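You operate a simulated robot arm through the tools that you are given. There is no shell and no other tool. Be economical: measure what you need, move in short steps, check, and stop when the job is done.

You are at the controls of a simulated two-armed robot. One attempt, no reset.

JOB
Oil a patch in the iron skillet, then lay the blue felt pad in it.
Fine: banded yellow cloth and pan oil; put the cloth back. A coat counts when it lies all over at full strength: go over it till it gets no stronger.

The check looks at the end state, three seconds after you hand in, the way a careful person would. Anything else that was tipped, shoved, dropped, spilled or broken makes it a failure. Flat cloth is picked up by pressing the open fingertips on it (5 to 10 N) and closing them slowly along it; thin cloth reads only 2 to 8 mm in the jaws.

ROBOT AND FRAMES
Two 6-joint arms with fingered hands on one trunk, on a base that drives. Base frame: it is fixed to the floor where the robot stands at the start and does not move with it; the origin is under the middle of the robot, x ahead of it, y to its left, z up; the surface under the hand at the start is at about z = 920. Units: mm, rad, N and s.
The left shoulder is at the start at [70, 168, 1481], the right one opposite. With the tool pointing down near the work surface each hand reaches from about 400 to 680 mm from the robot's upright axis, wherever it stands, measured 20 degrees to its own side. Places, roughly: folded yellow cloth with a white b (8x6x5 cm) [700, 0, 900]; skillet [600, -300, 900]. Payload 4 kg a hand.
The TCP of each hand is the grasp point between the finger pads, 26 mm short of the fingertips. In the tool frame z runs along the fingers and y along their closing line. Largest opening 132 mm; the body of the gripper starts 73 mm behind the TCP. The gripper is a hand of 3 fingers: y runs from the thumb to the fingers, the wrist lies at [0, 0, -224] in the tool frame.
Orientation is told as [roll, pitch, yaw] about the base's x, y, z axes, in that order, counted from this pose: with the fingers straight down and closing along the base's y, the tool's x points along the base's -x, its y along +y and its z along -z.

CONTROLS
- The arms move only by the tool arm_command. It takes "left_deltas", "right_deltas" or both (then of equal length, played together; a hand with none holds still); each is a list of rows, each a list of 6 numbers: the shift along the base's x, y, z in mm, then the turn, a rotation vector about the base's x, y, z in rad. In form: [[tx, ty, tz, rx, ry, rz], ...]. A call has 1 to 8 rows; each row shifts and turns the commanded pose from where the row before left it. Each row takes 0.2 s and may step no farther than 50 mm and 0.15 rad from the row before; otherwise, the whole call is refused. A pose out of reach is approached as far as the arm can. The call stops where the force on the tool passes 60 N (or 10 N more than at its start, if that is more) or the arm is blocked; 0.2 s more then pass. In this call time passes only in rows, and 0.2 s behind the last. It gives the time, the measured TCP pose, the force on the tool (base axes), the opening and the grip force at its end, in the units of the frame above (readings bear some noise), with the torque about the TCP (base axes, N m) and any sound that the robot's microphone picked up.
- Cameras (640 x 400 px; columns grow to the right, rows downward): "scene" is now at [122.4, -28, 1692.8]; the picture's right is [-0.25, -0.97, 0.00], its down [-0.83, 0.22, -0.52] and it looks along [0.50, -0.13, -0.86] (base axes); focal length 280 px, centre (320, 200). "left" rides on the left gripper at [-62, 3, -92] in its tool frame; the picture's right is [-0.05, -1.00, 0.00], its down [0.83, -0.04, -0.56] and it looks along [0.55, -0.03, 0.83] (tool axes); focal length 230 px, centre (320, 200). "right" rides on the right gripper at [62, 3, -92] in its tool frame; the picture's right is [-0.05, 1.00, 0.00], its down [-0.83, -0.04, -0.56] and it looks along [-0.55, -0.03, 0.83] (tool axes); focal length 230 px, centre (320, 200).
- grab_frame(camera): a new picture of that camera. It takes no simulated time.
- move_column(by): slides the trunk up (or, below 0, down) by that many mm; the arms and the scene camera ride with it, the base frame stays. It gives what a move gives, with no picture.
- drive_base(legs): drives the robot by 1 to 6 legs, each [ahead, left, turn to the left] in mm, mm and rad, along the robot's own axes; the way and the turn of a leg run together, so that a leg with both is an arc; at most 1500 mm and 3.142 rad a leg. The arms and the cameras ride along, it lands a little off, and it stops where it bumps. It gives what a move gives.
- finger_targets(finger1, finger2, thumb_bend, hand): sets how far each is bent, from 0 (flat) to 1 (curled in); at 0.3 the hand is open as for a grip, at 0.7 the pads meet at the TCP. One left out holds its place. A second passes; each finger stops where it meets its share of the squeeze, and holds until it gets a number again. It is the only way to open and close the hand. It gives what a move gives, with no picture; readings hold the bend of each and the force on the fingers (four entries, about 0 where the hand has none), thumb and palm.
- aim_head(pan, tilt): turns the head with the scene camera to pan (to the left, within 1.501 rad either way) and tilt (down, from -0.506 to 1.204), counted from straight ahead of the robot. It gives what a move gives.
- point_at(camera, pixels): for up to 12 pixels [column, row] of the newest picture of that camera ("zoom" is the newest enlarged one), the place [x, y, z] in the base frame of the surface seen there, good to about 2 mm, but the place of the scene camera against the robot may be out by one fixed shift of up to 25 mm in any direction. It takes no simulated time.
- inspect(camera, box): a new picture of the part [left, top, right, bottom] of that camera's present view, enlarged. It takes no simulated time.
- finish_job(): hands the job in; it is judged then, once.

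Keep the steps short. Do not move on a guess: measure, check each grasp and each placing, and mend mistakes. In all there are 80 turns and 58 pictures (those below and enlarged ones count). Leave the grippers open and the arms clear of the work at the hand-in unless told otherwise, and finish with a single line.

The tools are called after "Request:" as a command line: name --argument value ..., lists and objects as JSON in quotes. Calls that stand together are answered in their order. arm_command: Moves the arms, as the interface text tells. Its arguments: {"type":"object","properties":{"left_deltas":{"type":"array","items":{"type":"array","items":{"type":"number"}}},"right_deltas":{"type":"array","items":{"type":"array","items":{"type":"number"}}}},"required":[]} The other tools are called the same way: move_column (by) slides the trunk up or down; finger_targets (finger1, finger2, thumb_bend, hand) moves the fingers one by one; drive_base (legs) drives the base; aim_head (pan, tilt) turns the head that bears the scene camera; grab_frame (camera) takes a picture; point_at (camera, pixels) gives the place of the surface under pixels of a picture; inspect (camera, box) takes an enlarged picture of a part of a camera's view; finish_job () hands the job in.

At the start:

```text
time_s: 0.0
left_tcp_pos: [603.2, 142.5, 1154.6]
left_ee_rot: [-0.001, -0.002, 0.001]
left_ft_force: [0.3, 0.8, -1.1]
left_ft_torque: [-0.02, -0.04, -0.02]
left_gripper_width: 132.0
left_gripper_force: 0.1
left_shape: jaw
left_bend: [0.3, 0.3, 0.3]
left_finger forces: [0.0, 0.0, 0.0, 0.0, 0.0, 0.1]
right_tcp_pos: [381.7, -234.2, 999.4]
right_ee_rot: [0.0, -0.001, -0.002]
right_ft_force: [-0.2, -0.2, 0.4]
right_ft_torque: [0.0, 0.03, -0.01]
right_gripper_width: 131.9
right_gripper_force: 0.1
right_shape: jaw
right_bend: [0.3, 0.3, 0.3]
right_finger forces: [0.1, 0.0, 0.0, 0.0, 0.0, 0.0]
trunk travel left (down, up): [-927.0, 13.0]
robot x, y, heading: [0.2, 3.2, -0.005]
head pan, tilt: [-0.258, 1.028]
```

scene: 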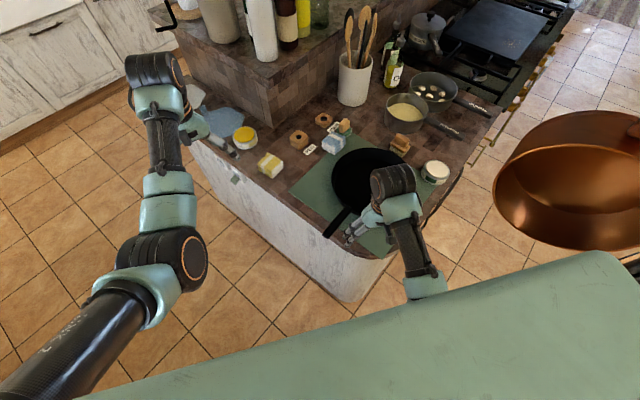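
right: 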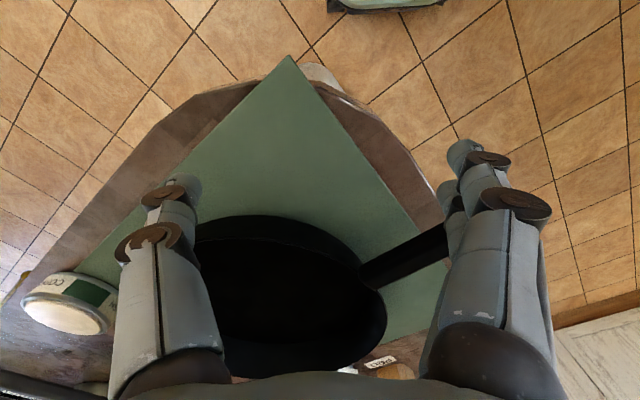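
left: 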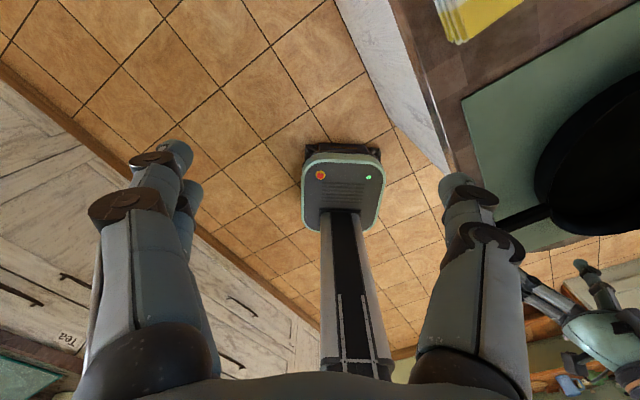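

I see the counter with the skillet at about (365,180) and several small objects around it. I'll enlarge the work area to tell them apart.

Request:
inspect --camera "scene" --box '[170, 80, 330, 180]'

Request:
inspect --camera "scene" --box '[290, 90, 466, 200]'

```text
4.00 times, centred on (250, 130) of scene
```

zoom: 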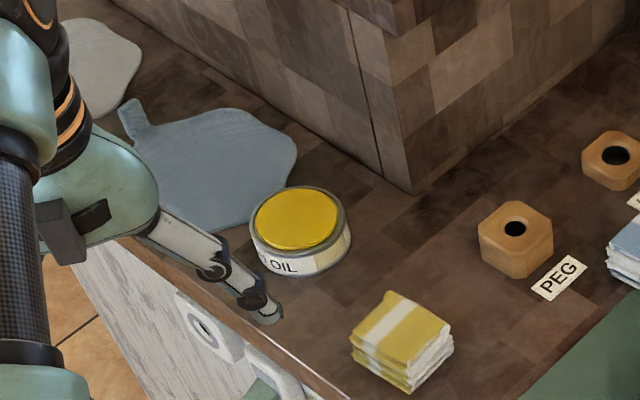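

```text
3.64 times, centred on (378, 145) of scene
```

zoom: 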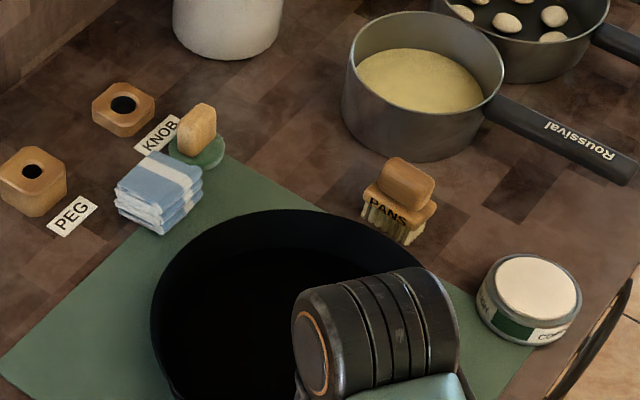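

The yellow banded cloth, the PAN OIL tin and the blue pad are found. The right arm hides the skillet, so I'll raise it and swing it outward, and measure the places roughly.

Request:
point_at --camera "scene" --pixels '[[270, 160], [243, 133], [225, 122], [215, 112], [365, 170], [243, 147], [203, 108], [435, 165], [400, 137], [333, 140]]'

Request:
arm_command --right_deltas '[[0, 0, 40, 0, 0, 0], [0, 0, 40, 0, 0, 0], [0, 0, 40, 0, 0, 0], [0, -40, 30, 0, 0, 0], [0, -40, 20, 0, 0, 0], [0, -40, 0, 0, 0, 0], [0, -40, 0, 0, 0, 0]]'

Request:
grab_frame --camera "scene"

```text
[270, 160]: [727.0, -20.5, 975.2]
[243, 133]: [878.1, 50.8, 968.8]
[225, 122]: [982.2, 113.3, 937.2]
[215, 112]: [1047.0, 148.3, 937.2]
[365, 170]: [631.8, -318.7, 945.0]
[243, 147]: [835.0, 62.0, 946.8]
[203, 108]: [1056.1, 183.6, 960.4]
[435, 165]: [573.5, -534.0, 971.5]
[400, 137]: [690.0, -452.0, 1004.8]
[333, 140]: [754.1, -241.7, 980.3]
```

```text
time_s: 1.6
left_tcp_pos: [602.0, 142.8, 1155.2]
left_ee_rot: [0.0, 0.0, 0.001]
left_ft_force: [0.0, 0.0, -0.4]
left_ft_torque: [0.02, 0.03, -0.01]
left_gripper_width: 131.6
left_gripper_force: 0.1
left_shape: jaw
left_bend: [0.3, 0.3, 0.3]
left_finger forces: [0.0, 0.0, 0.0, 0.1, 0.1, 0.0]
right_tcp_pos: [374.6, -407.7, 1071.6]
right_ee_rot: [0.004, 0.001, 0.0]
right_ft_force: [0.3, -0.7, 0.9]
right_ft_torque: [0.01, 0.01, -0.01]
right_gripper_width: 132.1
right_gripper_force: 0.1
right_shape: jaw
right_bend: [0.3, 0.3, 0.3]
right_finger forces: [0.0, 0.0, 0.0, 0.1, 0.0, 0.0]
right hand out of reach, approached as far as the arm can: row 2, 3, 4
trunk travel left (down, up): [-927.0, 13.0]
robot x, y, heading: [-0.5, 0.5, -0.002]
head pan, tilt: [-0.258, 1.028]
```

```text
52 pictures are left
```

scene: 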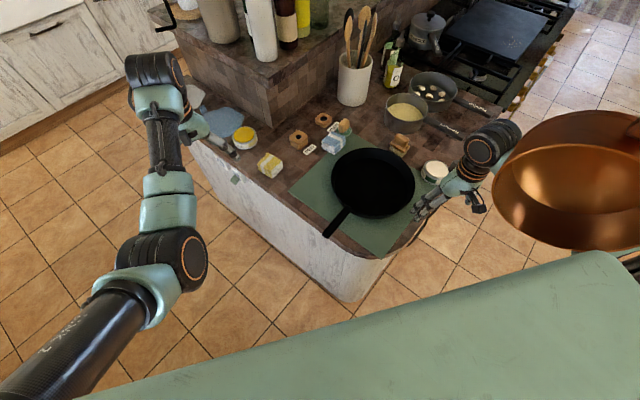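

The skillet is clear now. I'll enlarge it to look for a marked patch and measure the hanging copper pot and other points.

Request:
inspect --camera "scene" --box '[310, 130, 438, 210]'

Request:
point_at --camera "scene" --pixels '[[530, 160], [500, 180], [560, 230], [345, 180], [372, 185], [405, 190], [372, 150], [372, 215], [340, 224], [320, 195], [300, 137], [435, 172]]'

```text
5.00 times, centred on (374, 170) of scene
```

zoom: 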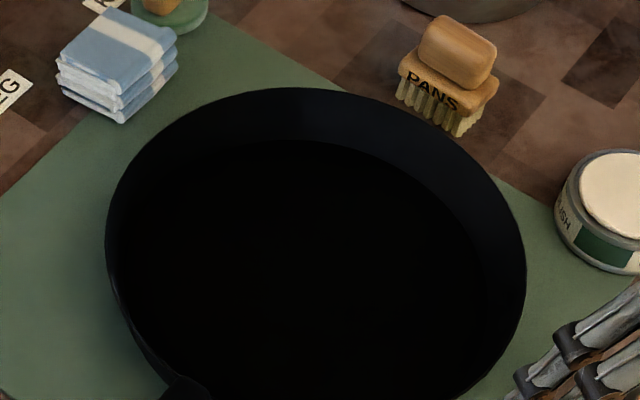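

```text
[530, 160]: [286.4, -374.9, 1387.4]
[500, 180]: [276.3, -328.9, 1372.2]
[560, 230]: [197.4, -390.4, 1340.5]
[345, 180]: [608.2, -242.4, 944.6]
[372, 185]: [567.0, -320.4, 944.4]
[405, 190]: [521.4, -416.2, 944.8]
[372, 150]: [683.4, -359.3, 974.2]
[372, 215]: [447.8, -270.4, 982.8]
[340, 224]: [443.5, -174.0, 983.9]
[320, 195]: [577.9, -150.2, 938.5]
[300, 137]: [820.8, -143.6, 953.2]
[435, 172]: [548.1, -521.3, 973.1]
```

No visible mark in the skillet. Before planning drives I need the counter edges and the base's footprint, so I'll measure them from the existing pictures.

Request:
point_at --camera "left" --pixels '[[305, 155], [375, 150], [302, 205], [382, 205], [340, 150], [410, 100], [440, 150], [400, 20], [470, 30]]'

Request:
point_at --camera "scene" --pixels '[[210, 155], [250, 185], [290, 212], [330, 240], [375, 258], [410, 250], [455, 195], [240, 240], [290, 270], [345, 298], [193, 97], [222, 118]]'

Request:
inspect --camera "scene" --box '[160, 70, 288, 150]'

```text
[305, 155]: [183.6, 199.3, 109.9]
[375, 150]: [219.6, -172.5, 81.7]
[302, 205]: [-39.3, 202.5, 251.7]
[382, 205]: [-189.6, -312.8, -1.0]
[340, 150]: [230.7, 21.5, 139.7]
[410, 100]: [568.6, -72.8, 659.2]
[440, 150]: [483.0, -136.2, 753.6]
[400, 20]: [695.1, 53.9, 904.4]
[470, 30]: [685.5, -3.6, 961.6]
```

```text
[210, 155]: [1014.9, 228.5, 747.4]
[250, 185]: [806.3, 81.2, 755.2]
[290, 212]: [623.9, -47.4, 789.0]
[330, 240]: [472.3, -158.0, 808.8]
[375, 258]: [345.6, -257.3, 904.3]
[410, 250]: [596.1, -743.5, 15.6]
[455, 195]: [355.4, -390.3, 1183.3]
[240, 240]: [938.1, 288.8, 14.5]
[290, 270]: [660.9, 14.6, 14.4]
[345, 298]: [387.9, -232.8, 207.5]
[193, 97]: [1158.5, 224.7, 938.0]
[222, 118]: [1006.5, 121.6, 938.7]
```

```text
5.00 times, centred on (224, 110) of scene
```

zoom: 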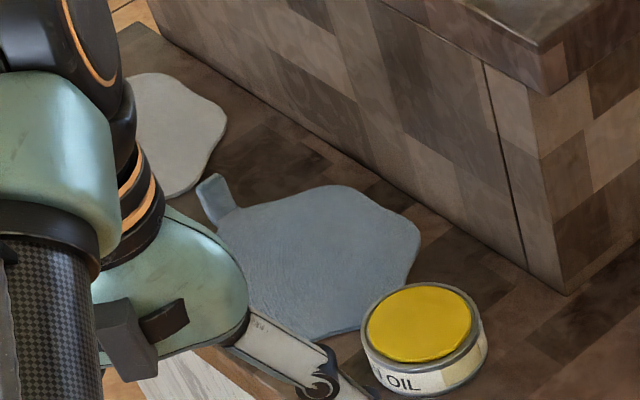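

The base is about 230 ahead and 200 to each side. The copper pot is close to the right arm and a green slab is close to the camera, so I'll measure these and look around with the head before any drive.

Request:
point_at --camera "scene" --pixels '[[300, 350], [500, 300], [600, 270], [200, 370], [620, 380], [600, 120], [575, 125], [505, 190], [540, 240], [485, 145], [450, 180], [600, 200]]'

Request:
aim_head --pan -1.2 --tilt 0.6

Request:
grab_frame --camera "scene"

```text
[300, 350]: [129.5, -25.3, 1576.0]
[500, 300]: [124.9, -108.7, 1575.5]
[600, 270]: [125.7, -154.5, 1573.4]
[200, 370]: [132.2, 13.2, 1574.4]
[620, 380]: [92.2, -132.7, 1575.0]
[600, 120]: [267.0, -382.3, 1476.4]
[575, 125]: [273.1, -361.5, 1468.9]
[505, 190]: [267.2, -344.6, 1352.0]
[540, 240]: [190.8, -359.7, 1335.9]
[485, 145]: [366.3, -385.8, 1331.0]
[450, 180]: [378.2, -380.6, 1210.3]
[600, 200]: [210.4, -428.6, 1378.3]
```

```text
time_s: 2.8
left_tcp_pos: [602.8, 143.8, 1154.4]
left_ee_rot: [-0.001, 0.0, 0.0]
left_ft_force: [0.7, 0.5, 0.2]
left_ft_torque: [0.0, 0.0, -0.04]
left_gripper_width: 132.0
left_gripper_force: 0.0
left_shape: jaw
left_bend: [0.3, 0.3, 0.3]
left_finger forces: [0.0, 0.1, 0.0, 0.1, 0.0, 0.0]
right_tcp_pos: [373.9, -405.0, 1072.8]
right_ee_rot: [-0.001, 0.0, -0.001]
right_ft_force: [0.2, 0.4, -0.4]
right_ft_torque: [0.03, -0.05, -0.01]
right_gripper_width: 131.8
right_gripper_force: 0.0
right_shape: jaw
right_bend: [0.3, 0.3, 0.3]
right_finger forces: [0.1, 0.0, 0.0, 0.0, 0.1, 0.1]
trunk travel left (down, up): [-927.0, 13.0]
robot x, y, heading: [-0.4, 0.4, -0.002]
head pan, tilt: [-1.201, 0.6]
```

```text
49 pictures are left
```

scene: 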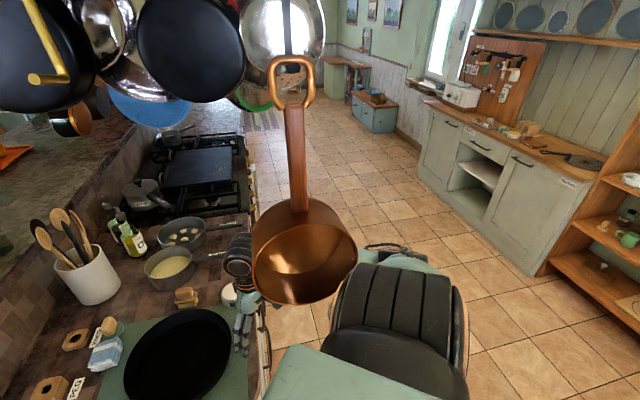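

The copper pot hangs near the right arm, with other pots at top left. I'll measure the elbow, the arm and the pots' low points.

Request:
point_at --camera "scene" --pixels '[[395, 252], [360, 330], [400, 290], [440, 370], [360, 255], [355, 265], [265, 330], [240, 270], [298, 295], [265, 265], [190, 100], [150, 120]]'

Request:
aim_head --pan -0.1 --tilt 0.15

Request:
grab_frame --camera "scene"

```text
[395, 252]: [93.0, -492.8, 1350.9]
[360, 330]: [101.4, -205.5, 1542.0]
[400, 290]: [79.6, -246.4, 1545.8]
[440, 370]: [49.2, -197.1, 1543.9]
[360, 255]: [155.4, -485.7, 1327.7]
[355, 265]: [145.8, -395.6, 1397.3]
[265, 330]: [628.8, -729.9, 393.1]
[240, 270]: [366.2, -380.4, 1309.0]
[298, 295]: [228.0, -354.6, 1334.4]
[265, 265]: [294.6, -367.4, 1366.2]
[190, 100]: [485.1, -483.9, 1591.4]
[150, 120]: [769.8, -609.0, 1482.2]
```

```text
time_s: 4.2
left_tcp_pos: [603.0, 142.9, 1153.5]
left_ee_rot: [-0.001, 0.0, -0.001]
left_ft_force: [0.0, -0.5, -0.3]
left_ft_torque: [0.0, -0.01, 0.0]
left_gripper_width: 131.7
left_gripper_force: 0.1
left_shape: jaw
left_bend: [0.3, 0.3, 0.3]
left_finger forces: [0.0, 0.0, 0.0, 0.1, 0.0, 0.0]
right_tcp_pos: [374.2, -404.6, 1072.7]
right_ee_rot: [-0.001, -0.001, -0.001]
right_ft_force: [0.0, 0.6, -1.4]
right_ft_torque: [0.03, 0.02, 0.0]
right_gripper_width: 131.8
right_gripper_force: 0.1
right_shape: jaw
right_bend: [0.3, 0.3, 0.3]
right_finger forces: [0.0, 0.1, 0.1, 0.0, 0.0, 0.0]
trunk travel left (down, up): [-927.0, 13.0]
robot x, y, heading: [-0.4, -0.8, 0.001]
head pan, tilt: [-0.099, 0.15]
```

```text
48 pictures are left
```

scene: 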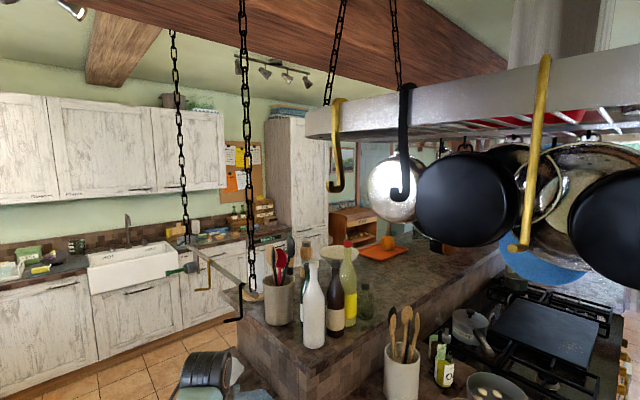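

The pot bottom is at about z 1330 and the right forearm runs just under and beside it. I'll lower the trunk 80 mm so the arm clears it, then back out and move left in short legs.

Request:
move_column --by -80

Request:
drive_base --legs '[[-160, 0, 0], [0, 250, 0]]'

Request:
aim_head --pan -0.8 --tilt 0.6

Request:
grab_frame --camera "scene"

```text
time_s: 5.3
left_tcp_pos: [603.0, 142.6, 1073.8]
left_ee_rot: [-0.001, 0.0, 0.0]
left_ft_force: [-0.2, -0.1, -0.2]
left_ft_torque: [0.02, -0.01, -0.01]
left_gripper_width: 132.0
left_gripper_force: 0.0
left_shape: jaw
left_bend: [0.3, 0.3, 0.3]
left_finger forces: [0.1, 0.0, 0.1, 0.1, 0.0, 0.0]
right_tcp_pos: [373.4, -406.3, 994.1]
right_ee_rot: [-0.001, 0.001, -0.001]
right_ft_force: [0.3, 0.0, 0.3]
right_ft_torque: [-0.02, -0.03, 0.04]
right_gripper_width: 131.7
right_gripper_force: 0.2
right_shape: jaw
right_bend: [0.3, 0.3, 0.3]
right_finger forces: [0.1, 0.0, 0.1, 0.0, 0.0, 0.1]
trunk travel left (down, up): [-847.0, 93.0]
robot x, y, heading: [0.1, -0.7, 0.003]
head pan, tilt: [-0.099, 0.15]
```

```text
time_s: 8.2
left_tcp_pos: [441.1, 394.8, 1075.2]
left_ee_rot: [0.0, 0.0, 0.003]
left_ft_force: [0.1, 0.0, -0.1]
left_ft_torque: [0.01, -0.02, -0.01]
left_gripper_width: 132.0
left_gripper_force: 0.1
left_shape: jaw
left_bend: [0.3, 0.3, 0.3]
left_finger forces: [0.1, 0.0, 0.0, 0.0, 0.0, 0.0]
right_tcp_pos: [214.3, -154.2, 994.3]
right_ee_rot: [0.002, 0.001, 0.004]
right_ft_force: [0.1, 0.0, 0.1]
right_ft_torque: [0.03, 0.02, -0.03]
right_gripper_width: 131.9
right_gripper_force: 0.0
right_shape: jaw
right_bend: [0.3, 0.3, 0.3]
right_finger forces: [0.0, 0.0, 0.1, 0.0, 0.1, 0.0]
trunk travel left (down, up): [-847.0, 93.0]
robot x, y, heading: [-159.2, 250.5, 0.004]
head pan, tilt: [-0.099, 0.15]
```

```text
time_s: 9.2
left_tcp_pos: [442.2, 396.2, 1074.3]
left_ee_rot: [-0.001, -0.001, 0.003]
left_ft_force: [-0.5, 0.0, -0.5]
left_ft_torque: [0.04, 0.02, 0.0]
left_gripper_width: 132.0
left_gripper_force: 0.0
left_shape: jaw
left_bend: [0.3, 0.3, 0.3]
left_finger forces: [0.0, 0.1, 0.0, 0.1, 0.0, 0.1]
right_tcp_pos: [214.9, -154.4, 994.7]
right_ee_rot: [0.001, 0.001, 0.004]
right_ft_force: [-0.4, 0.5, -1.0]
right_ft_torque: [0.01, -0.02, 0.0]
right_gripper_width: 131.9
right_gripper_force: 0.0
right_shape: jaw
right_bend: [0.3, 0.3, 0.3]
right_finger forces: [0.1, 0.0, 0.0, 0.0, 0.0, 0.1]
trunk travel left (down, up): [-847.0, 93.0]
robot x, y, heading: [-163.9, 253.6, 0.006]
head pan, tilt: [-0.799, 0.6]
```

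```text
47 pictures are left
```

scene: 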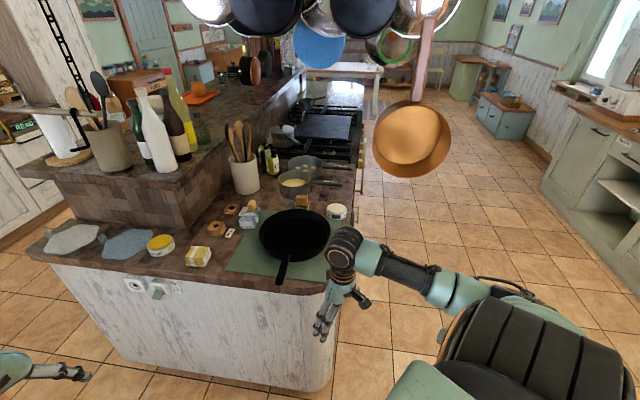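

Clear of the pot. Next I'll retract the left hand toward the body and raise it, then turn the robot to face the long counter face and slide left.

Request:
arm_command --left_deltas '[[-40, 0, 20, 0, 0, 0], [-40, 0, 20, 0, 0, 0], [-40, 0, 20, 0, 0, 0], [-40, 0, 20, 0, 0, 0], [-20, 0, 20, 0, 0, 0]]'

Request:
drive_base --legs '[[0, 0, -0.957], [0, 409, 0], [200, 0, 0]]'

Request:
aim_head --pan 0.1 --tilt 0.8

Request:
grab_frame --camera "scene"

Request:
grab_frame --camera "left"

```text
time_s: 10.6
left_tcp_pos: [383.6, 432.8, 1043.8]
left_ee_rot: [0.129, -0.054, 0.067]
left_ft_force: [-0.3, -0.4, 0.5]
left_ft_torque: [0.01, -0.03, -0.01]
left_gripper_width: 132.1
left_gripper_force: 0.1
left_shape: jaw
left_bend: [0.3, 0.3, 0.3]
left_finger forces: [0.0, 0.0, 0.0, 0.1, 0.0, 0.1]
left hand out of reach, approached as far as the arm can: row 1, 2, 3, 4, 5
right_tcp_pos: [215.9, -152.8, 993.7]
right_ee_rot: [0.001, 0.0, 0.006]
right_ft_force: [0.1, 0.3, -0.3]
right_ft_torque: [0.02, 0.02, 0.0]
right_gripper_width: 132.1
right_gripper_force: 0.1
right_shape: jaw
right_bend: [0.3, 0.3, 0.3]
right_finger forces: [0.0, 0.0, 0.1, 0.0, 0.0, 0.1]
trunk travel left (down, up): [-847.0, 93.0]
robot x, y, heading: [-164.2, 250.7, 0.008]
head pan, tilt: [-0.799, 0.6]
stopped in row 5 (left hand): the arm was blocked; the commanded pose is now the measured one
```

```text
time_s: 16.7
left_tcp_pos: [739.3, 1.1, 1044.2]
left_ee_rot: [0.126, -0.056, -0.875]
left_ft_force: [-0.2, 0.2, -0.5]
left_ft_torque: [-0.04, -0.01, -0.02]
left_gripper_width: 132.0
left_gripper_force: 0.2
left_shape: jaw
left_bend: [0.3, 0.3, 0.3]
left_finger forces: [0.0, 0.0, 0.1, 0.0, 0.0, 0.0]
right_tcp_pos: [167.7, -207.0, 996.3]
right_ee_rot: [0.001, -0.002, -0.936]
right_ft_force: [0.0, 0.1, -0.1]
right_ft_torque: [0.0, -0.01, -0.01]
right_gripper_width: 131.9
right_gripper_force: 0.1
right_shape: jaw
right_bend: [0.3, 0.3, 0.3]
right_finger forces: [0.0, 0.0, 0.0, 0.0, 0.0, 0.0]
trunk travel left (down, up): [-847.0, 93.0]
robot x, y, heading: [271.0, 333.9, -0.933]
head pan, tilt: [-0.799, 0.6]
```

```text
time_s: 17.9
left_tcp_pos: [741.0, 0.4, 1043.6]
left_ee_rot: [0.127, -0.054, -0.874]
left_ft_force: [0.9, 0.3, 0.6]
left_ft_torque: [0.0, 0.01, 0.04]
left_gripper_width: 132.0
left_gripper_force: 0.1
left_shape: jaw
left_bend: [0.3, 0.3, 0.3]
left_finger forces: [0.1, 0.1, 0.0, 0.0, 0.0, 0.1]
right_tcp_pos: [169.4, -208.1, 995.2]
right_ee_rot: [0.001, 0.001, -0.935]
right_ft_force: [0.1, 0.3, 0.5]
right_ft_torque: [0.02, -0.02, -0.05]
right_gripper_width: 131.8
right_gripper_force: 0.1
right_shape: jaw
right_bend: [0.3, 0.3, 0.3]
right_finger forces: [0.0, 0.0, 0.0, 0.0, 0.1, 0.1]
trunk travel left (down, up): [-847.0, 93.0]
robot x, y, heading: [274.9, 334.5, -0.935]
head pan, tilt: [0.099, 0.799]
```

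```text
46 pictures are left
```

scene: 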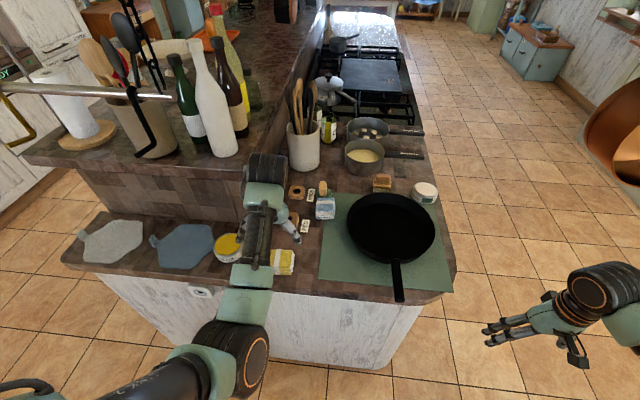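

```text
45 pictures are left
```

left: 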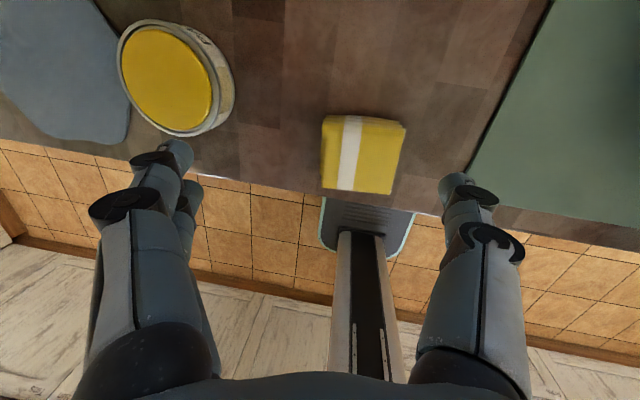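

The left hand is above the cloth, somewhat tilted. I'll measure the cloth top corners, the oil tin and the nearby wall with the left camera (no shift), plus the scene camera for comparison.

Request:
point_at --camera "left" --pixels '[[327, 119], [400, 124], [390, 190], [327, 186], [365, 150], [405, 140], [170, 80], [120, 60], [213, 85], [170, 125], [300, 60], [60, 90]]'

Request:
point_at --camera "scene" --pixels '[[283, 257], [229, 245], [185, 245], [240, 225], [150, 200], [375, 240], [90, 180], [240, 165], [400, 210], [355, 210], [113, 240], [330, 215]]'

Request:
inspect --camera "left" --box '[290, 100, 434, 190]'

```text
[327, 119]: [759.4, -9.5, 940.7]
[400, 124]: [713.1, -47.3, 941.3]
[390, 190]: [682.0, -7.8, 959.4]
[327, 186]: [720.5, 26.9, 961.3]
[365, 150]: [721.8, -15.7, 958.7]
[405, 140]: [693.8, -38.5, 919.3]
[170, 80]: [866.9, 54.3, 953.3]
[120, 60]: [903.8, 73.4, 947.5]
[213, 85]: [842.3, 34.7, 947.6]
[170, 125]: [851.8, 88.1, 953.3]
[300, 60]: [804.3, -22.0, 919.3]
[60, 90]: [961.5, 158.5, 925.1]
```

```text
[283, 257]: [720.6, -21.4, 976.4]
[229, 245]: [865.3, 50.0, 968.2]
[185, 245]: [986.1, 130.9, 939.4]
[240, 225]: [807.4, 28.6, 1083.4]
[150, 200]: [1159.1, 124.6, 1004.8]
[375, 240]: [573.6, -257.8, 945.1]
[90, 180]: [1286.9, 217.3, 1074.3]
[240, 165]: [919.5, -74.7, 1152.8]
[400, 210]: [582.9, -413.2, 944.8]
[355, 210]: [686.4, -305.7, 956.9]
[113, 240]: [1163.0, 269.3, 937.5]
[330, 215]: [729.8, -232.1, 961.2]
```

```text
4.44 times, centred on (362, 145) of left
```

zoom: 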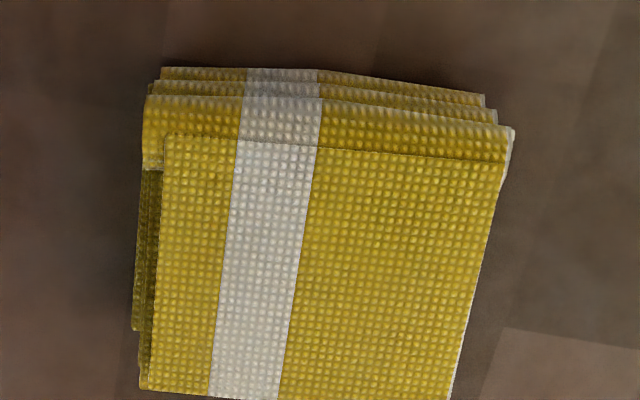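

The counter is at z 919, the cloth top at 960 and the oil surface at 953. The tool is tilted, so I'll straighten it over the cloth and measure finer cloth points.

Request:
point_at --camera "left" --pixels '[[326, 131], [401, 132], [390, 188], [325, 187], [362, 159], [320, 160], [398, 160], [125, 85], [213, 95], [165, 30], [165, 75], [190, 130]]'

Request:
arm_command --left_deltas '[[0, 0, -20, -0.04, 0.132, 0.036], [-20, -12, -10, 0, 0, 0]]'

Request:
grab_frame --camera "left"

```text
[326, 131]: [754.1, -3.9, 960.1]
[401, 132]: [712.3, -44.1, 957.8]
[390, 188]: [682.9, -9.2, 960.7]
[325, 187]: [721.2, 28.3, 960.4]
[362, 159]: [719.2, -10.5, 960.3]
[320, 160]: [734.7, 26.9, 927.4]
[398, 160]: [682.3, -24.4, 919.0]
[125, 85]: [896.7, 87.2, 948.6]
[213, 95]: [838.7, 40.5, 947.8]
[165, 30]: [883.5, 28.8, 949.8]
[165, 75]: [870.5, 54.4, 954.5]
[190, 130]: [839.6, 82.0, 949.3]
```

```text
time_s: 18.5
left_tcp_pos: [719.0, -13.9, 1014.0]
left_ee_rot: [0.002, 0.004, -0.835]
left_ft_force: [-0.4, 0.3, -0.9]
left_ft_torque: [0.01, 0.03, 0.02]
left_gripper_width: 131.7
left_gripper_force: 0.0
left_shape: jaw
left_bend: [0.3, 0.3, 0.3]
left_finger forces: [0.1, 0.0, 0.1, 0.0, 0.1, 0.1]
right_tcp_pos: [168.3, -209.9, 993.7]
right_ee_rot: [0.002, 0.0, -0.936]
right_ft_force: [-0.3, -0.1, -0.7]
right_ft_torque: [0.01, -0.03, 0.04]
right_gripper_width: 131.6
right_gripper_force: 0.1
right_shape: jaw
right_bend: [0.3, 0.3, 0.3]
right_finger forces: [0.1, 0.1, 0.1, 0.0, 0.0, 0.0]
trunk travel left (down, up): [-847.0, 93.0]
robot x, y, heading: [270.6, 330.8, -0.937]
head pan, tilt: [0.099, 0.799]
```

```text
43 pictures are left
```

left: 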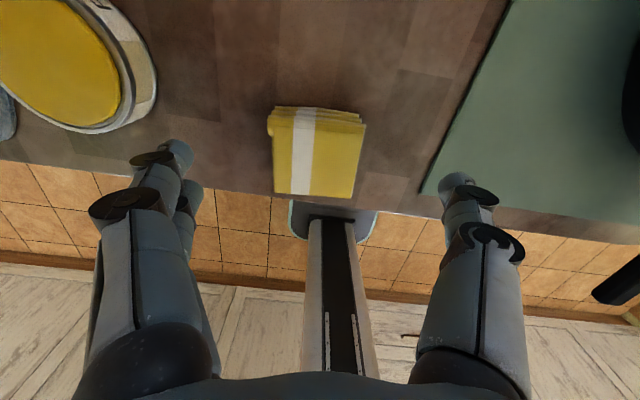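

The cloth is centred at about (718,-7) with sides along 43.6°, matching the tool yaw, and it fits between the fingers. I'll descend so the tips sit about 10 mm above the counter.

Request:
arm_command --left_deltas '[[-1, 6, -20, 0, 0, 0], [0, 0, -20, 0, 0, 0], [0, 0, -18, 0, 0, 0]]'

Request:
finger_targets --hand "left" --finger1 0.55 --finger2 0.55 --thumb_bend 0.55

Request:
grab_frame --camera "left"

```text
time_s: 19.3
left_tcp_pos: [720.0, -6.4, 954.3]
left_ee_rot: [0.002, 0.005, -0.834]
left_ft_force: [-0.1, -0.6, 0.5]
left_ft_torque: [0.02, 0.0, 0.01]
left_gripper_width: 132.0
left_gripper_force: 0.1
left_shape: jaw
left_bend: [0.3, 0.3, 0.3]
left_finger forces: [0.1, 0.1, 0.0, 0.1, 0.0, 0.1]
right_tcp_pos: [169.7, -208.4, 994.0]
right_ee_rot: [-0.001, 0.001, -0.936]
right_ft_force: [-0.2, 0.1, 0.0]
right_ft_torque: [-0.02, 0.03, 0.0]
right_gripper_width: 131.6
right_gripper_force: 0.0
right_shape: jaw
right_bend: [0.3, 0.3, 0.3]
right_finger forces: [0.1, 0.1, 0.1, 0.0, 0.0, 0.0]
trunk travel left (down, up): [-847.0, 93.0]
robot x, y, heading: [275.4, 332.4, -0.937]
head pan, tilt: [0.099, 0.799]
```

```text
time_s: 20.3
left_tcp_pos: [719.9, -5.5, 953.6]
left_ee_rot: [0.002, 0.003, -0.835]
left_ft_force: [0.7, 0.9, 0.2]
left_ft_torque: [0.03, 0.05, -0.02]
left_gripper_width: 68.5
left_gripper_force: 7.3
left_shape: fingers
left_bend: [0.5, 0.5, 0.52]
left_finger forces: [3.4, 3.7, 0.0, 0.1, 7.1, 0.0]
right_tcp_pos: [169.5, -208.7, 994.1]
right_ee_rot: [0.0, -0.001, -0.935]
right_ft_force: [0.0, -0.4, 0.3]
right_ft_torque: [-0.01, -0.01, 0.0]
right_gripper_width: 131.6
right_gripper_force: 0.0
right_shape: jaw
right_bend: [0.3, 0.3, 0.3]
right_finger forces: [0.1, 0.0, 0.0, 0.1, 0.1, 0.0]
trunk travel left (down, up): [-847.0, 93.0]
robot x, y, heading: [276.6, 333.9, -0.938]
head pan, tilt: [0.099, 0.799]
```

```text
42 pictures are left
```

left: 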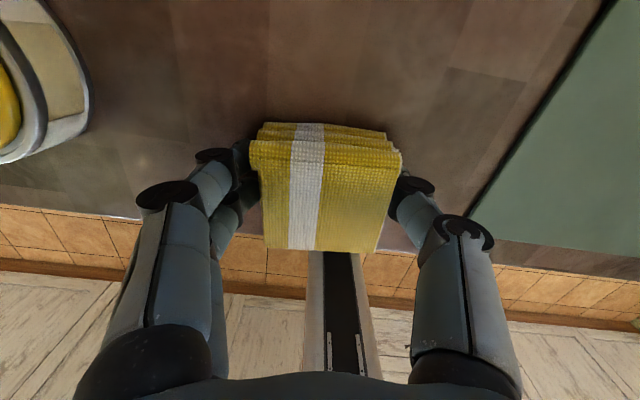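

The cloth is held at 7 N between the fingers. I'll squeeze a bit more, then lift and check.

Request:
finger_targets --hand "left" --finger1 0.65 --finger2 0.65 --thumb_bend 0.65

Request:
arm_command --left_deltas '[[0, 0, 20, 0, 0, 0], [0, 0, 30, 0, 0, 0], [0, 0, 20, 0, 0, 0]]'

Request:
grab_frame --camera "left"

Request:
inspect --camera "scene" --box '[180, 180, 340, 280]'

```text
time_s: 21.3
left_tcp_pos: [719.7, -5.3, 953.5]
left_ee_rot: [0.001, 0.004, -0.834]
left_ft_force: [-0.3, -0.3, 0.3]
left_ft_torque: [0.0, 0.01, -0.03]
left_gripper_width: 66.8
left_gripper_force: 19.2
left_shape: fingers
left_bend: [0.5, 0.49, 0.57]
left_finger forces: [9.7, 9.7, 0.0, 0.0, 19.5, 0.1]
right_tcp_pos: [169.1, -208.6, 994.5]
right_ee_rot: [0.0, -0.001, -0.937]
right_ft_force: [-0.6, 0.5, 0.4]
right_ft_torque: [0.0, 0.0, 0.03]
right_gripper_width: 132.1
right_gripper_force: 0.1
right_shape: jaw
right_bend: [0.3, 0.3, 0.3]
right_finger forces: [0.0, 0.0, 0.1, 0.0, 0.1, 0.0]
trunk travel left (down, up): [-847.0, 93.0]
robot x, y, heading: [271.2, 335.1, -0.939]
head pan, tilt: [0.099, 0.799]
```

```text
time_s: 22.1
left_tcp_pos: [718.8, -8.8, 1023.3]
left_ee_rot: [0.001, 0.001, -0.836]
left_ft_force: [-0.7, -1.2, -0.4]
left_ft_torque: [-0.01, 0.0, -0.02]
left_gripper_width: 66.8
left_gripper_force: 19.6
left_shape: fingers
left_bend: [0.5, 0.49, 0.57]
left_finger forces: [9.7, 9.8, 0.0, 0.1, 19.2, 0.0]
left hand out of reach, approached as far as the arm can: row 3
right_tcp_pos: [170.0, -208.3, 994.4]
right_ee_rot: [0.001, 0.0, -0.935]
right_ft_force: [0.8, -0.7, 0.0]
right_ft_torque: [0.01, 0.01, 0.03]
right_gripper_width: 131.8
right_gripper_force: 0.0
right_shape: jaw
right_bend: [0.3, 0.3, 0.3]
right_finger forces: [0.0, 0.0, 0.1, 0.0, 0.1, 0.0]
trunk travel left (down, up): [-847.0, 93.0]
robot x, y, heading: [272.9, 334.3, -0.937]
head pan, tilt: [0.099, 0.799]
```

```text
41 pictures are left
```

left: 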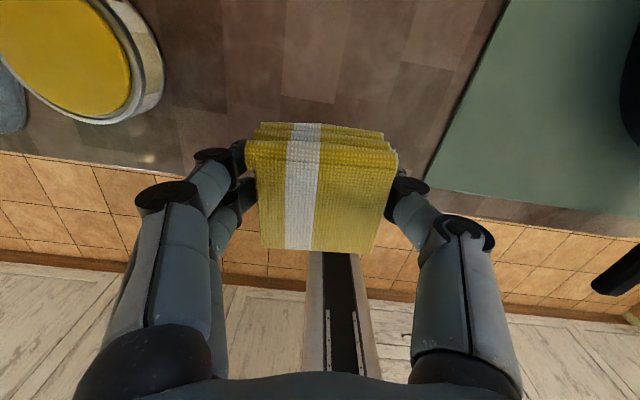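

```text
4.00 times, centred on (260, 230) of scene
```

zoom: 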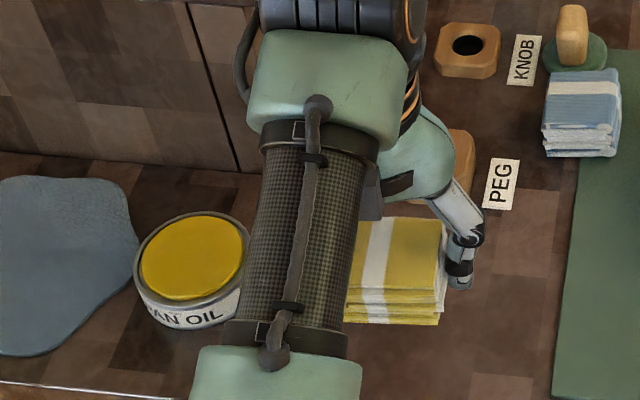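

The cloth is held well, with its bottom protruding below the tips. The oil tin centre is at about (868,62), so I'll drive left 160 and look with the left camera.

Request:
drive_base --legs '[[0, 160, 0]]'

Request:
grab_frame --camera "left"

Request:
grab_frame --camera "scene"

```text
time_s: 23.5
left_tcp_pos: [843.5, 85.7, 1021.9]
left_ee_rot: [0.002, 0.002, -0.833]
left_ft_force: [0.1, -0.2, -0.8]
left_ft_torque: [0.0, -0.01, 0.01]
left_gripper_width: 67.0
left_gripper_force: 19.7
left_shape: fingers
left_bend: [0.5, 0.5, 0.57]
left_finger forces: [9.6, 9.8, 0.1, 0.0, 19.3, 0.0]
right_tcp_pos: [295.9, -117.5, 993.2]
right_ee_rot: [0.002, -0.001, -0.933]
right_ft_force: [-0.5, -0.5, -0.8]
right_ft_torque: [0.01, 0.01, 0.04]
right_gripper_width: 131.9
right_gripper_force: 0.2
right_shape: jaw
right_bend: [0.3, 0.3, 0.3]
right_finger forces: [0.0, 0.1, 0.1, 0.0, 0.0, 0.0]
trunk travel left (down, up): [-847.0, 93.0]
robot x, y, heading: [399.0, 429.1, -0.935]
head pan, tilt: [0.099, 0.799]
```

```text
39 pictures are left
```

left: 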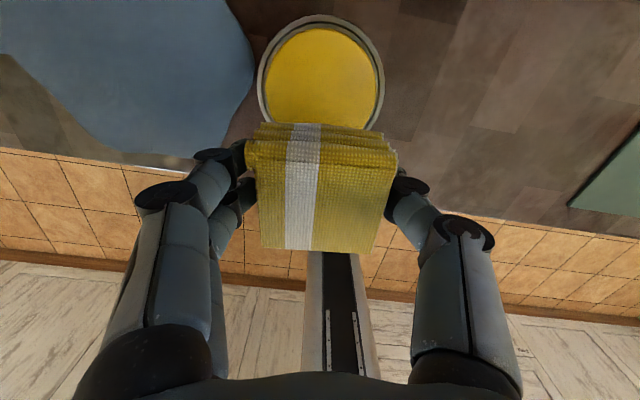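

```text
38 pictures are left
```

scene: 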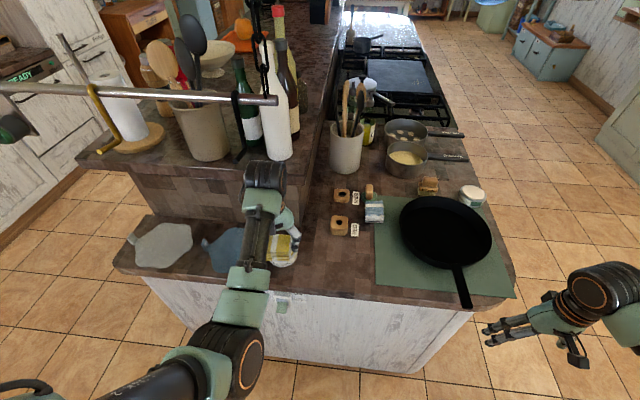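

The tin is just ahead of the hand. I'll measure its edges and the hanging bar's place.

Request:
point_at --camera "left" --pixels '[[272, 75], [374, 75], [320, 28], [320, 75], [370, 115], [263, 75], [382, 75], [320, 17]]'

Request:
point_at --camera "scene" --pixels '[[260, 98], [150, 93], [30, 88], [240, 150], [100, 140], [20, 120], [290, 180], [250, 175], [345, 170], [163, 245], [220, 250], [445, 235]]'

```text
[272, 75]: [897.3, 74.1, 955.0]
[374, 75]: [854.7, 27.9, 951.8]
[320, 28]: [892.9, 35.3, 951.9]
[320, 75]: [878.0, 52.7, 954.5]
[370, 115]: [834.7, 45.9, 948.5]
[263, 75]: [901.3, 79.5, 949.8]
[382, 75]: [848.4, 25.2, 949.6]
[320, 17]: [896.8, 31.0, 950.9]
```

```text
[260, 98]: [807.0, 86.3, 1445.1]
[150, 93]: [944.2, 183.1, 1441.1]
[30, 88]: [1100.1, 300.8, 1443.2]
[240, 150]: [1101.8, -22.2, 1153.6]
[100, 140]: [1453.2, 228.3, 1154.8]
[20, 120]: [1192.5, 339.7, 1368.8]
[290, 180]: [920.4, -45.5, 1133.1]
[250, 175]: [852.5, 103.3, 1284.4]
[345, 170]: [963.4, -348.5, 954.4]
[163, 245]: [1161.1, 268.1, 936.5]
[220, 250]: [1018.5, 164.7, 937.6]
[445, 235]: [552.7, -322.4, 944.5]
```

The tin centre comes to (869,58) with its surface at z 954. A rail hangs at z 1443 over the front edge, so I'll keep the arm low. Next I move over the tin and go down to just above contact.

Request:
arm_command --left_deltas '[[13, -14, 0, 0, 0, 0], [12, -14, 0, 0, 0, 0], [0, 0, -15, 0, 0, 0], [0, 0, -12, 0, 0, 0]]'

Request:
point_at --camera "scene" --pixels '[[250, 220], [243, 275], [230, 330], [265, 170]]'

```text
time_s: 24.5
left_tcp_pos: [872.5, 57.6, 993.3]
left_ee_rot: [0.001, 0.0, -0.832]
left_ft_force: [-0.2, 0.6, 0.1]
left_ft_torque: [-0.01, 0.01, 0.01]
left_gripper_width: 66.8
left_gripper_force: 19.2
left_shape: fingers
left_bend: [0.5, 0.5, 0.57]
left_finger forces: [9.6, 9.7, 0.0, 0.0, 19.3, 0.0]
right_tcp_pos: [296.8, -117.0, 993.7]
right_ee_rot: [-0.001, 0.0, -0.932]
right_ft_force: [0.4, 1.2, -0.2]
right_ft_torque: [0.01, -0.01, 0.0]
right_gripper_width: 131.7
right_gripper_force: 0.0
right_shape: jaw
right_bend: [0.3, 0.3, 0.3]
right_finger forces: [0.1, 0.0, 0.0, 0.0, 0.1, 0.0]
trunk travel left (down, up): [-847.0, 93.0]
robot x, y, heading: [400.1, 427.1, -0.931]
head pan, tilt: [0.099, 0.799]
```

```text
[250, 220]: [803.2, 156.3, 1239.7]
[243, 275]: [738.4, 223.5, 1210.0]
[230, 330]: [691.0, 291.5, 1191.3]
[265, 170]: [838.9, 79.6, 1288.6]
```

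The forearm is around z 1240, well below the rail. Now I press down in small steps until a few newtons.

Request:
arm_command --left_deltas '[[-2, 0, -4, 0, 0, 0], [0, 0, -3, 0, 0, 0]]'

```text
time_s: 25.1
left_tcp_pos: [871.1, 59.6, 986.7]
left_ee_rot: [-0.001, 0.002, -0.832]
left_ft_force: [0.3, 0.2, 1.0]
left_ft_torque: [0.08, -0.07, 0.01]
left_gripper_width: 66.9
left_gripper_force: 19.4
left_shape: fingers
left_bend: [0.5, 0.49, 0.57]
left_finger forces: [9.7, 9.8, 0.0, 0.1, 19.2, 0.0]
right_tcp_pos: [296.4, -115.3, 994.0]
right_ee_rot: [-0.001, 0.0, -0.93]
right_ft_force: [-0.2, 0.3, -0.6]
right_ft_torque: [-0.01, 0.01, -0.02]
right_gripper_width: 131.8
right_gripper_force: 0.0
right_shape: jaw
right_bend: [0.3, 0.3, 0.3]
right_finger forces: [0.0, 0.0, 0.1, 0.0, 0.0, 0.1]
trunk travel left (down, up): [-847.0, 93.0]
robot x, y, heading: [397.8, 426.3, -0.93]
head pan, tilt: [0.099, 0.799]
```

A torque shows the start of contact. I press slightly further.

Request:
arm_command --left_deltas '[[0, 0, -2, 0, 0, 0], [0, 0, -1.5, 0, 0, 0]]'

```text
time_s: 25.7
left_tcp_pos: [868.5, 59.1, 986.9]
left_ee_rot: [0.002, -0.004, -0.833]
left_ft_force: [1.9, -1.6, 14.2]
left_ft_torque: [0.14, -0.18, 0.01]
left_gripper_width: 66.6
left_gripper_force: 19.2
left_shape: fingers
left_bend: [0.5, 0.5, 0.57]
left_finger forces: [10.2, 10.2, 0.0, 0.0, 19.5, 0.0]
right_tcp_pos: [294.9, -115.9, 995.4]
right_ee_rot: [0.001, 0.0, -0.933]
right_ft_force: [-0.2, -0.5, -0.8]
right_ft_torque: [-0.03, -0.01, -0.01]
right_gripper_width: 131.8
right_gripper_force: 0.1
right_shape: jaw
right_bend: [0.3, 0.3, 0.3]
right_finger forces: [0.0, 0.0, 0.0, 0.0, 0.1, 0.0]
trunk travel left (down, up): [-847.0, 93.0]
robot x, y, heading: [402.8, 428.6, -0.932]
head pan, tilt: [0.099, 0.799]
```

Contact with 14 N on the oil. I'll lift straight up and look at the result, then drive.

Request:
arm_command --left_deltas '[[0, 0, 10, 0, 0, 0], [0, 0, 15, 0, 0, 0], [0, 0, 12, 0, 0, 0]]'

Request:
drive_base --legs '[[0, -433, 0]]'

Request:
grab_frame --camera "scene"

```text
time_s: 26.5
left_tcp_pos: [869.3, 61.1, 1022.4]
left_ee_rot: [0.0, 0.004, -0.833]
left_ft_force: [-0.5, 1.0, -0.6]
left_ft_torque: [0.01, 0.0, 0.02]
left_gripper_width: 66.6
left_gripper_force: 19.6
left_shape: fingers
left_bend: [0.5, 0.49, 0.57]
left_finger forces: [9.9, 9.6, 0.0, 0.0, 19.6, 0.1]
right_tcp_pos: [295.6, -115.6, 993.9]
right_ee_rot: [0.001, 0.0, -0.932]
right_ft_force: [0.3, -0.1, 0.1]
right_ft_torque: [0.02, 0.01, 0.01]
right_gripper_width: 131.7
right_gripper_force: 0.0
right_shape: jaw
right_bend: [0.3, 0.3, 0.3]
right_finger forces: [0.0, 0.1, 0.1, 0.1, 0.1, 0.0]
trunk travel left (down, up): [-847.0, 93.0]
robot x, y, heading: [403.2, 423.6, -0.934]
head pan, tilt: [0.099, 0.799]
```

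```text
time_s: 29.1
left_tcp_pos: [533.8, -187.9, 1021.3]
left_ee_rot: [0.0, 0.002, -0.828]
left_ft_force: [-0.2, 0.4, -0.3]
left_ft_torque: [-0.04, 0.01, 0.02]
left_gripper_width: 66.7
left_gripper_force: 19.2
left_shape: fingers
left_bend: [0.5, 0.49, 0.57]
left_finger forces: [9.7, 9.7, 0.1, 0.0, 19.5, 0.0]
right_tcp_pos: [-36.6, -365.5, 996.3]
right_ee_rot: [-0.001, 0.001, -0.93]
right_ft_force: [-0.2, 0.9, 0.5]
right_ft_torque: [-0.02, 0.02, -0.01]
right_gripper_width: 132.2
right_gripper_force: 0.1
right_shape: jaw
right_bend: [0.3, 0.3, 0.3]
right_finger forces: [0.0, 0.0, 0.1, 0.1, 0.0, 0.0]
trunk travel left (down, up): [-847.0, 93.0]
robot x, y, heading: [65.2, 178.0, -0.934]
head pan, tilt: [0.099, 0.799]
```

```text
37 pictures are left
```

scene: 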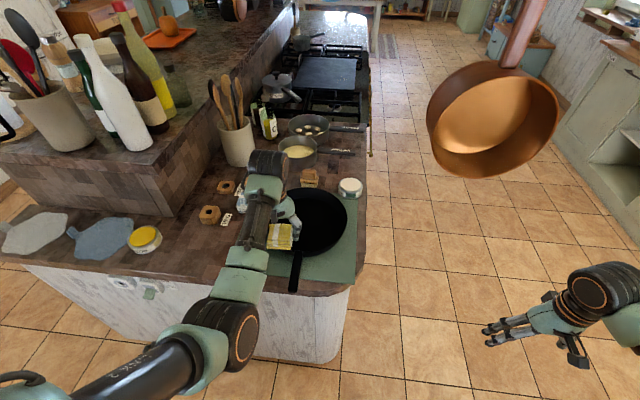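

The hand is near the skillet edge with clearance. I'll drive 130 ahead and look into the skillet with the left camera.

Request:
drive_base --legs '[[130, 0, 0]]'

Request:
grab_frame --camera "left"

Request:
grab_frame --camera "scene"

```text
time_s: 30.3
left_tcp_pos: [610.0, -289.4, 1022.5]
left_ee_rot: [0.004, 0.0, -0.83]
left_ft_force: [-0.3, 0.1, -1.2]
left_ft_torque: [0.01, -0.03, 0.01]
left_gripper_width: 66.8
left_gripper_force: 19.4
left_shape: fingers
left_bend: [0.5, 0.49, 0.57]
left_finger forces: [9.8, 9.7, 0.0, 0.0, 19.5, 0.1]
right_tcp_pos: [39.1, -467.7, 994.3]
right_ee_rot: [0.0, -0.003, -0.927]
right_ft_force: [-0.8, 0.2, 0.4]
right_ft_torque: [-0.03, 0.02, -0.02]
right_gripper_width: 131.9
right_gripper_force: 0.0
right_shape: jaw
right_bend: [0.3, 0.3, 0.3]
right_finger forces: [0.0, 0.1, 0.0, 0.0, 0.0, 0.0]
trunk travel left (down, up): [-847.0, 93.0]
robot x, y, heading: [138.6, 77.3, -0.929]
head pan, tilt: [0.099, 0.799]
```

```text
36 pictures are left
```

left: 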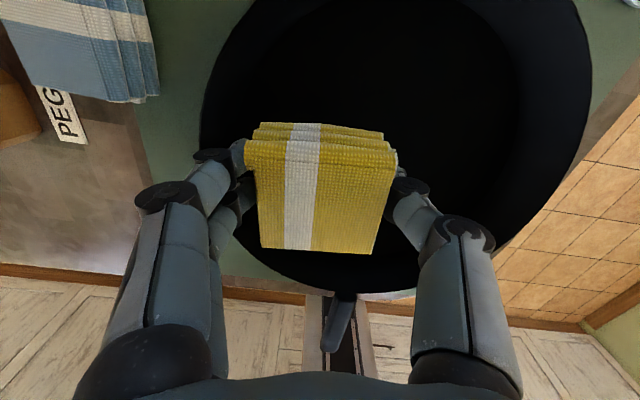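

```text
35 pictures are left
```

scene: 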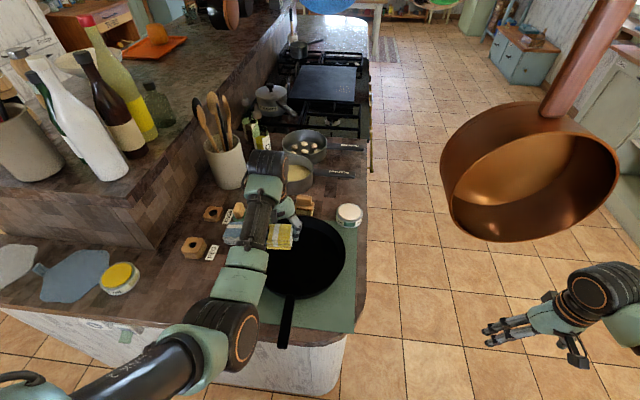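

I'll measure skillet rim and floor edges, and enlarge the floor to look for the patch.

Request:
inspect --camera "left" --box '[230, 0, 550, 200]'

Request:
inspect --camera "scene" --box '[255, 200, 367, 300]'

Request:
point_at --camera "left" --pixels '[[587, 70], [560, 20], [520, 80], [505, 130], [470, 185], [420, 60], [420, 150], [340, 40], [215, 100], [260, 60], [390, 265], [570, 160]]'

```text
2.00 times, centred on (390, 100) of left
```

zoom: 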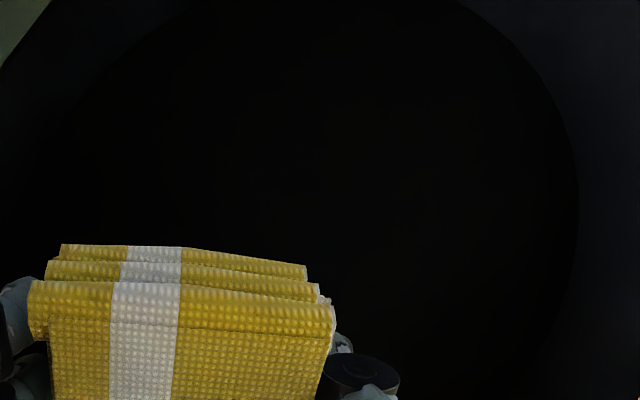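

```text
4.00 times, centred on (311, 250) of scene
```

zoom: 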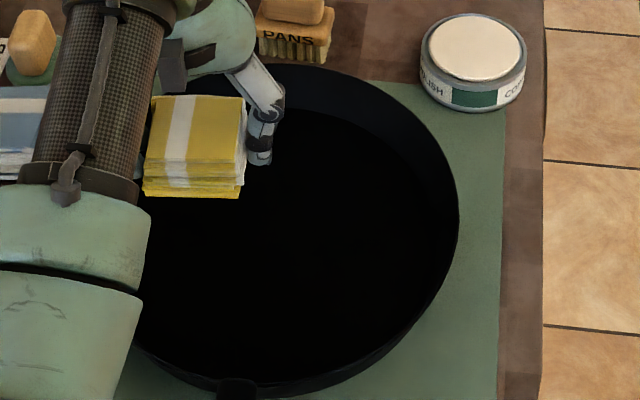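

```text
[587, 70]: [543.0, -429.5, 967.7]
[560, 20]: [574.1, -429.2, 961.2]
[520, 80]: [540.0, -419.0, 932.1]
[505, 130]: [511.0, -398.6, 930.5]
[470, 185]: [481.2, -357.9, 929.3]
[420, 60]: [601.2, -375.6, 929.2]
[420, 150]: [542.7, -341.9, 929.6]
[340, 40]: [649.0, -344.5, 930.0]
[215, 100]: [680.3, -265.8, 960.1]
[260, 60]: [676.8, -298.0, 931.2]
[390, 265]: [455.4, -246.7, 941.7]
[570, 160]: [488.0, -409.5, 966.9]
```

The floor is at z≈929.5 with radius ~100, centred near (575,-322). No mark is visible. I'll lower the cloth near the middle to just above contact.

Request:
arm_command --left_deltas '[[-28, -26, 0, 0, 0, 0], [-29, -27, 0, 0, 0, 0], [0, 0, -20, 0, 0, 0], [0, 0, -20, 0, 0, 0], [0, 0, -13, 0, 0, 0]]'

Request:
grab_frame --camera "left"

```text
time_s: 31.5
left_tcp_pos: [565.9, -344.8, 973.8]
left_ee_rot: [0.012, -0.016, -0.818]
left_ft_force: [0.3, 0.1, 0.2]
left_ft_torque: [0.0, -0.01, 0.01]
left_gripper_width: 66.9
left_gripper_force: 19.1
left_shape: fingers
left_bend: [0.5, 0.49, 0.57]
left_finger forces: [9.8, 9.5, 0.0, 0.2, 19.2, 0.1]
right_tcp_pos: [38.8, -468.8, 993.5]
right_ee_rot: [0.0, 0.0, -0.929]
right_ft_force: [0.0, -0.7, 0.8]
right_ft_torque: [0.0, 0.02, 0.03]
right_gripper_width: 132.0
right_gripper_force: 0.0
right_shape: jaw
right_bend: [0.3, 0.3, 0.3]
right_finger forces: [0.0, 0.1, 0.0, 0.0, 0.0, 0.0]
trunk travel left (down, up): [-847.0, 93.0]
robot x, y, heading: [139.7, 70.8, -0.927]
head pan, tilt: [0.099, 0.799]
```

```text
32 pictures are left
```

left: 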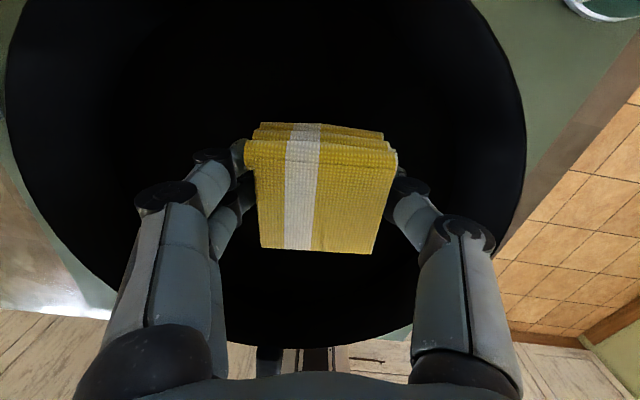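

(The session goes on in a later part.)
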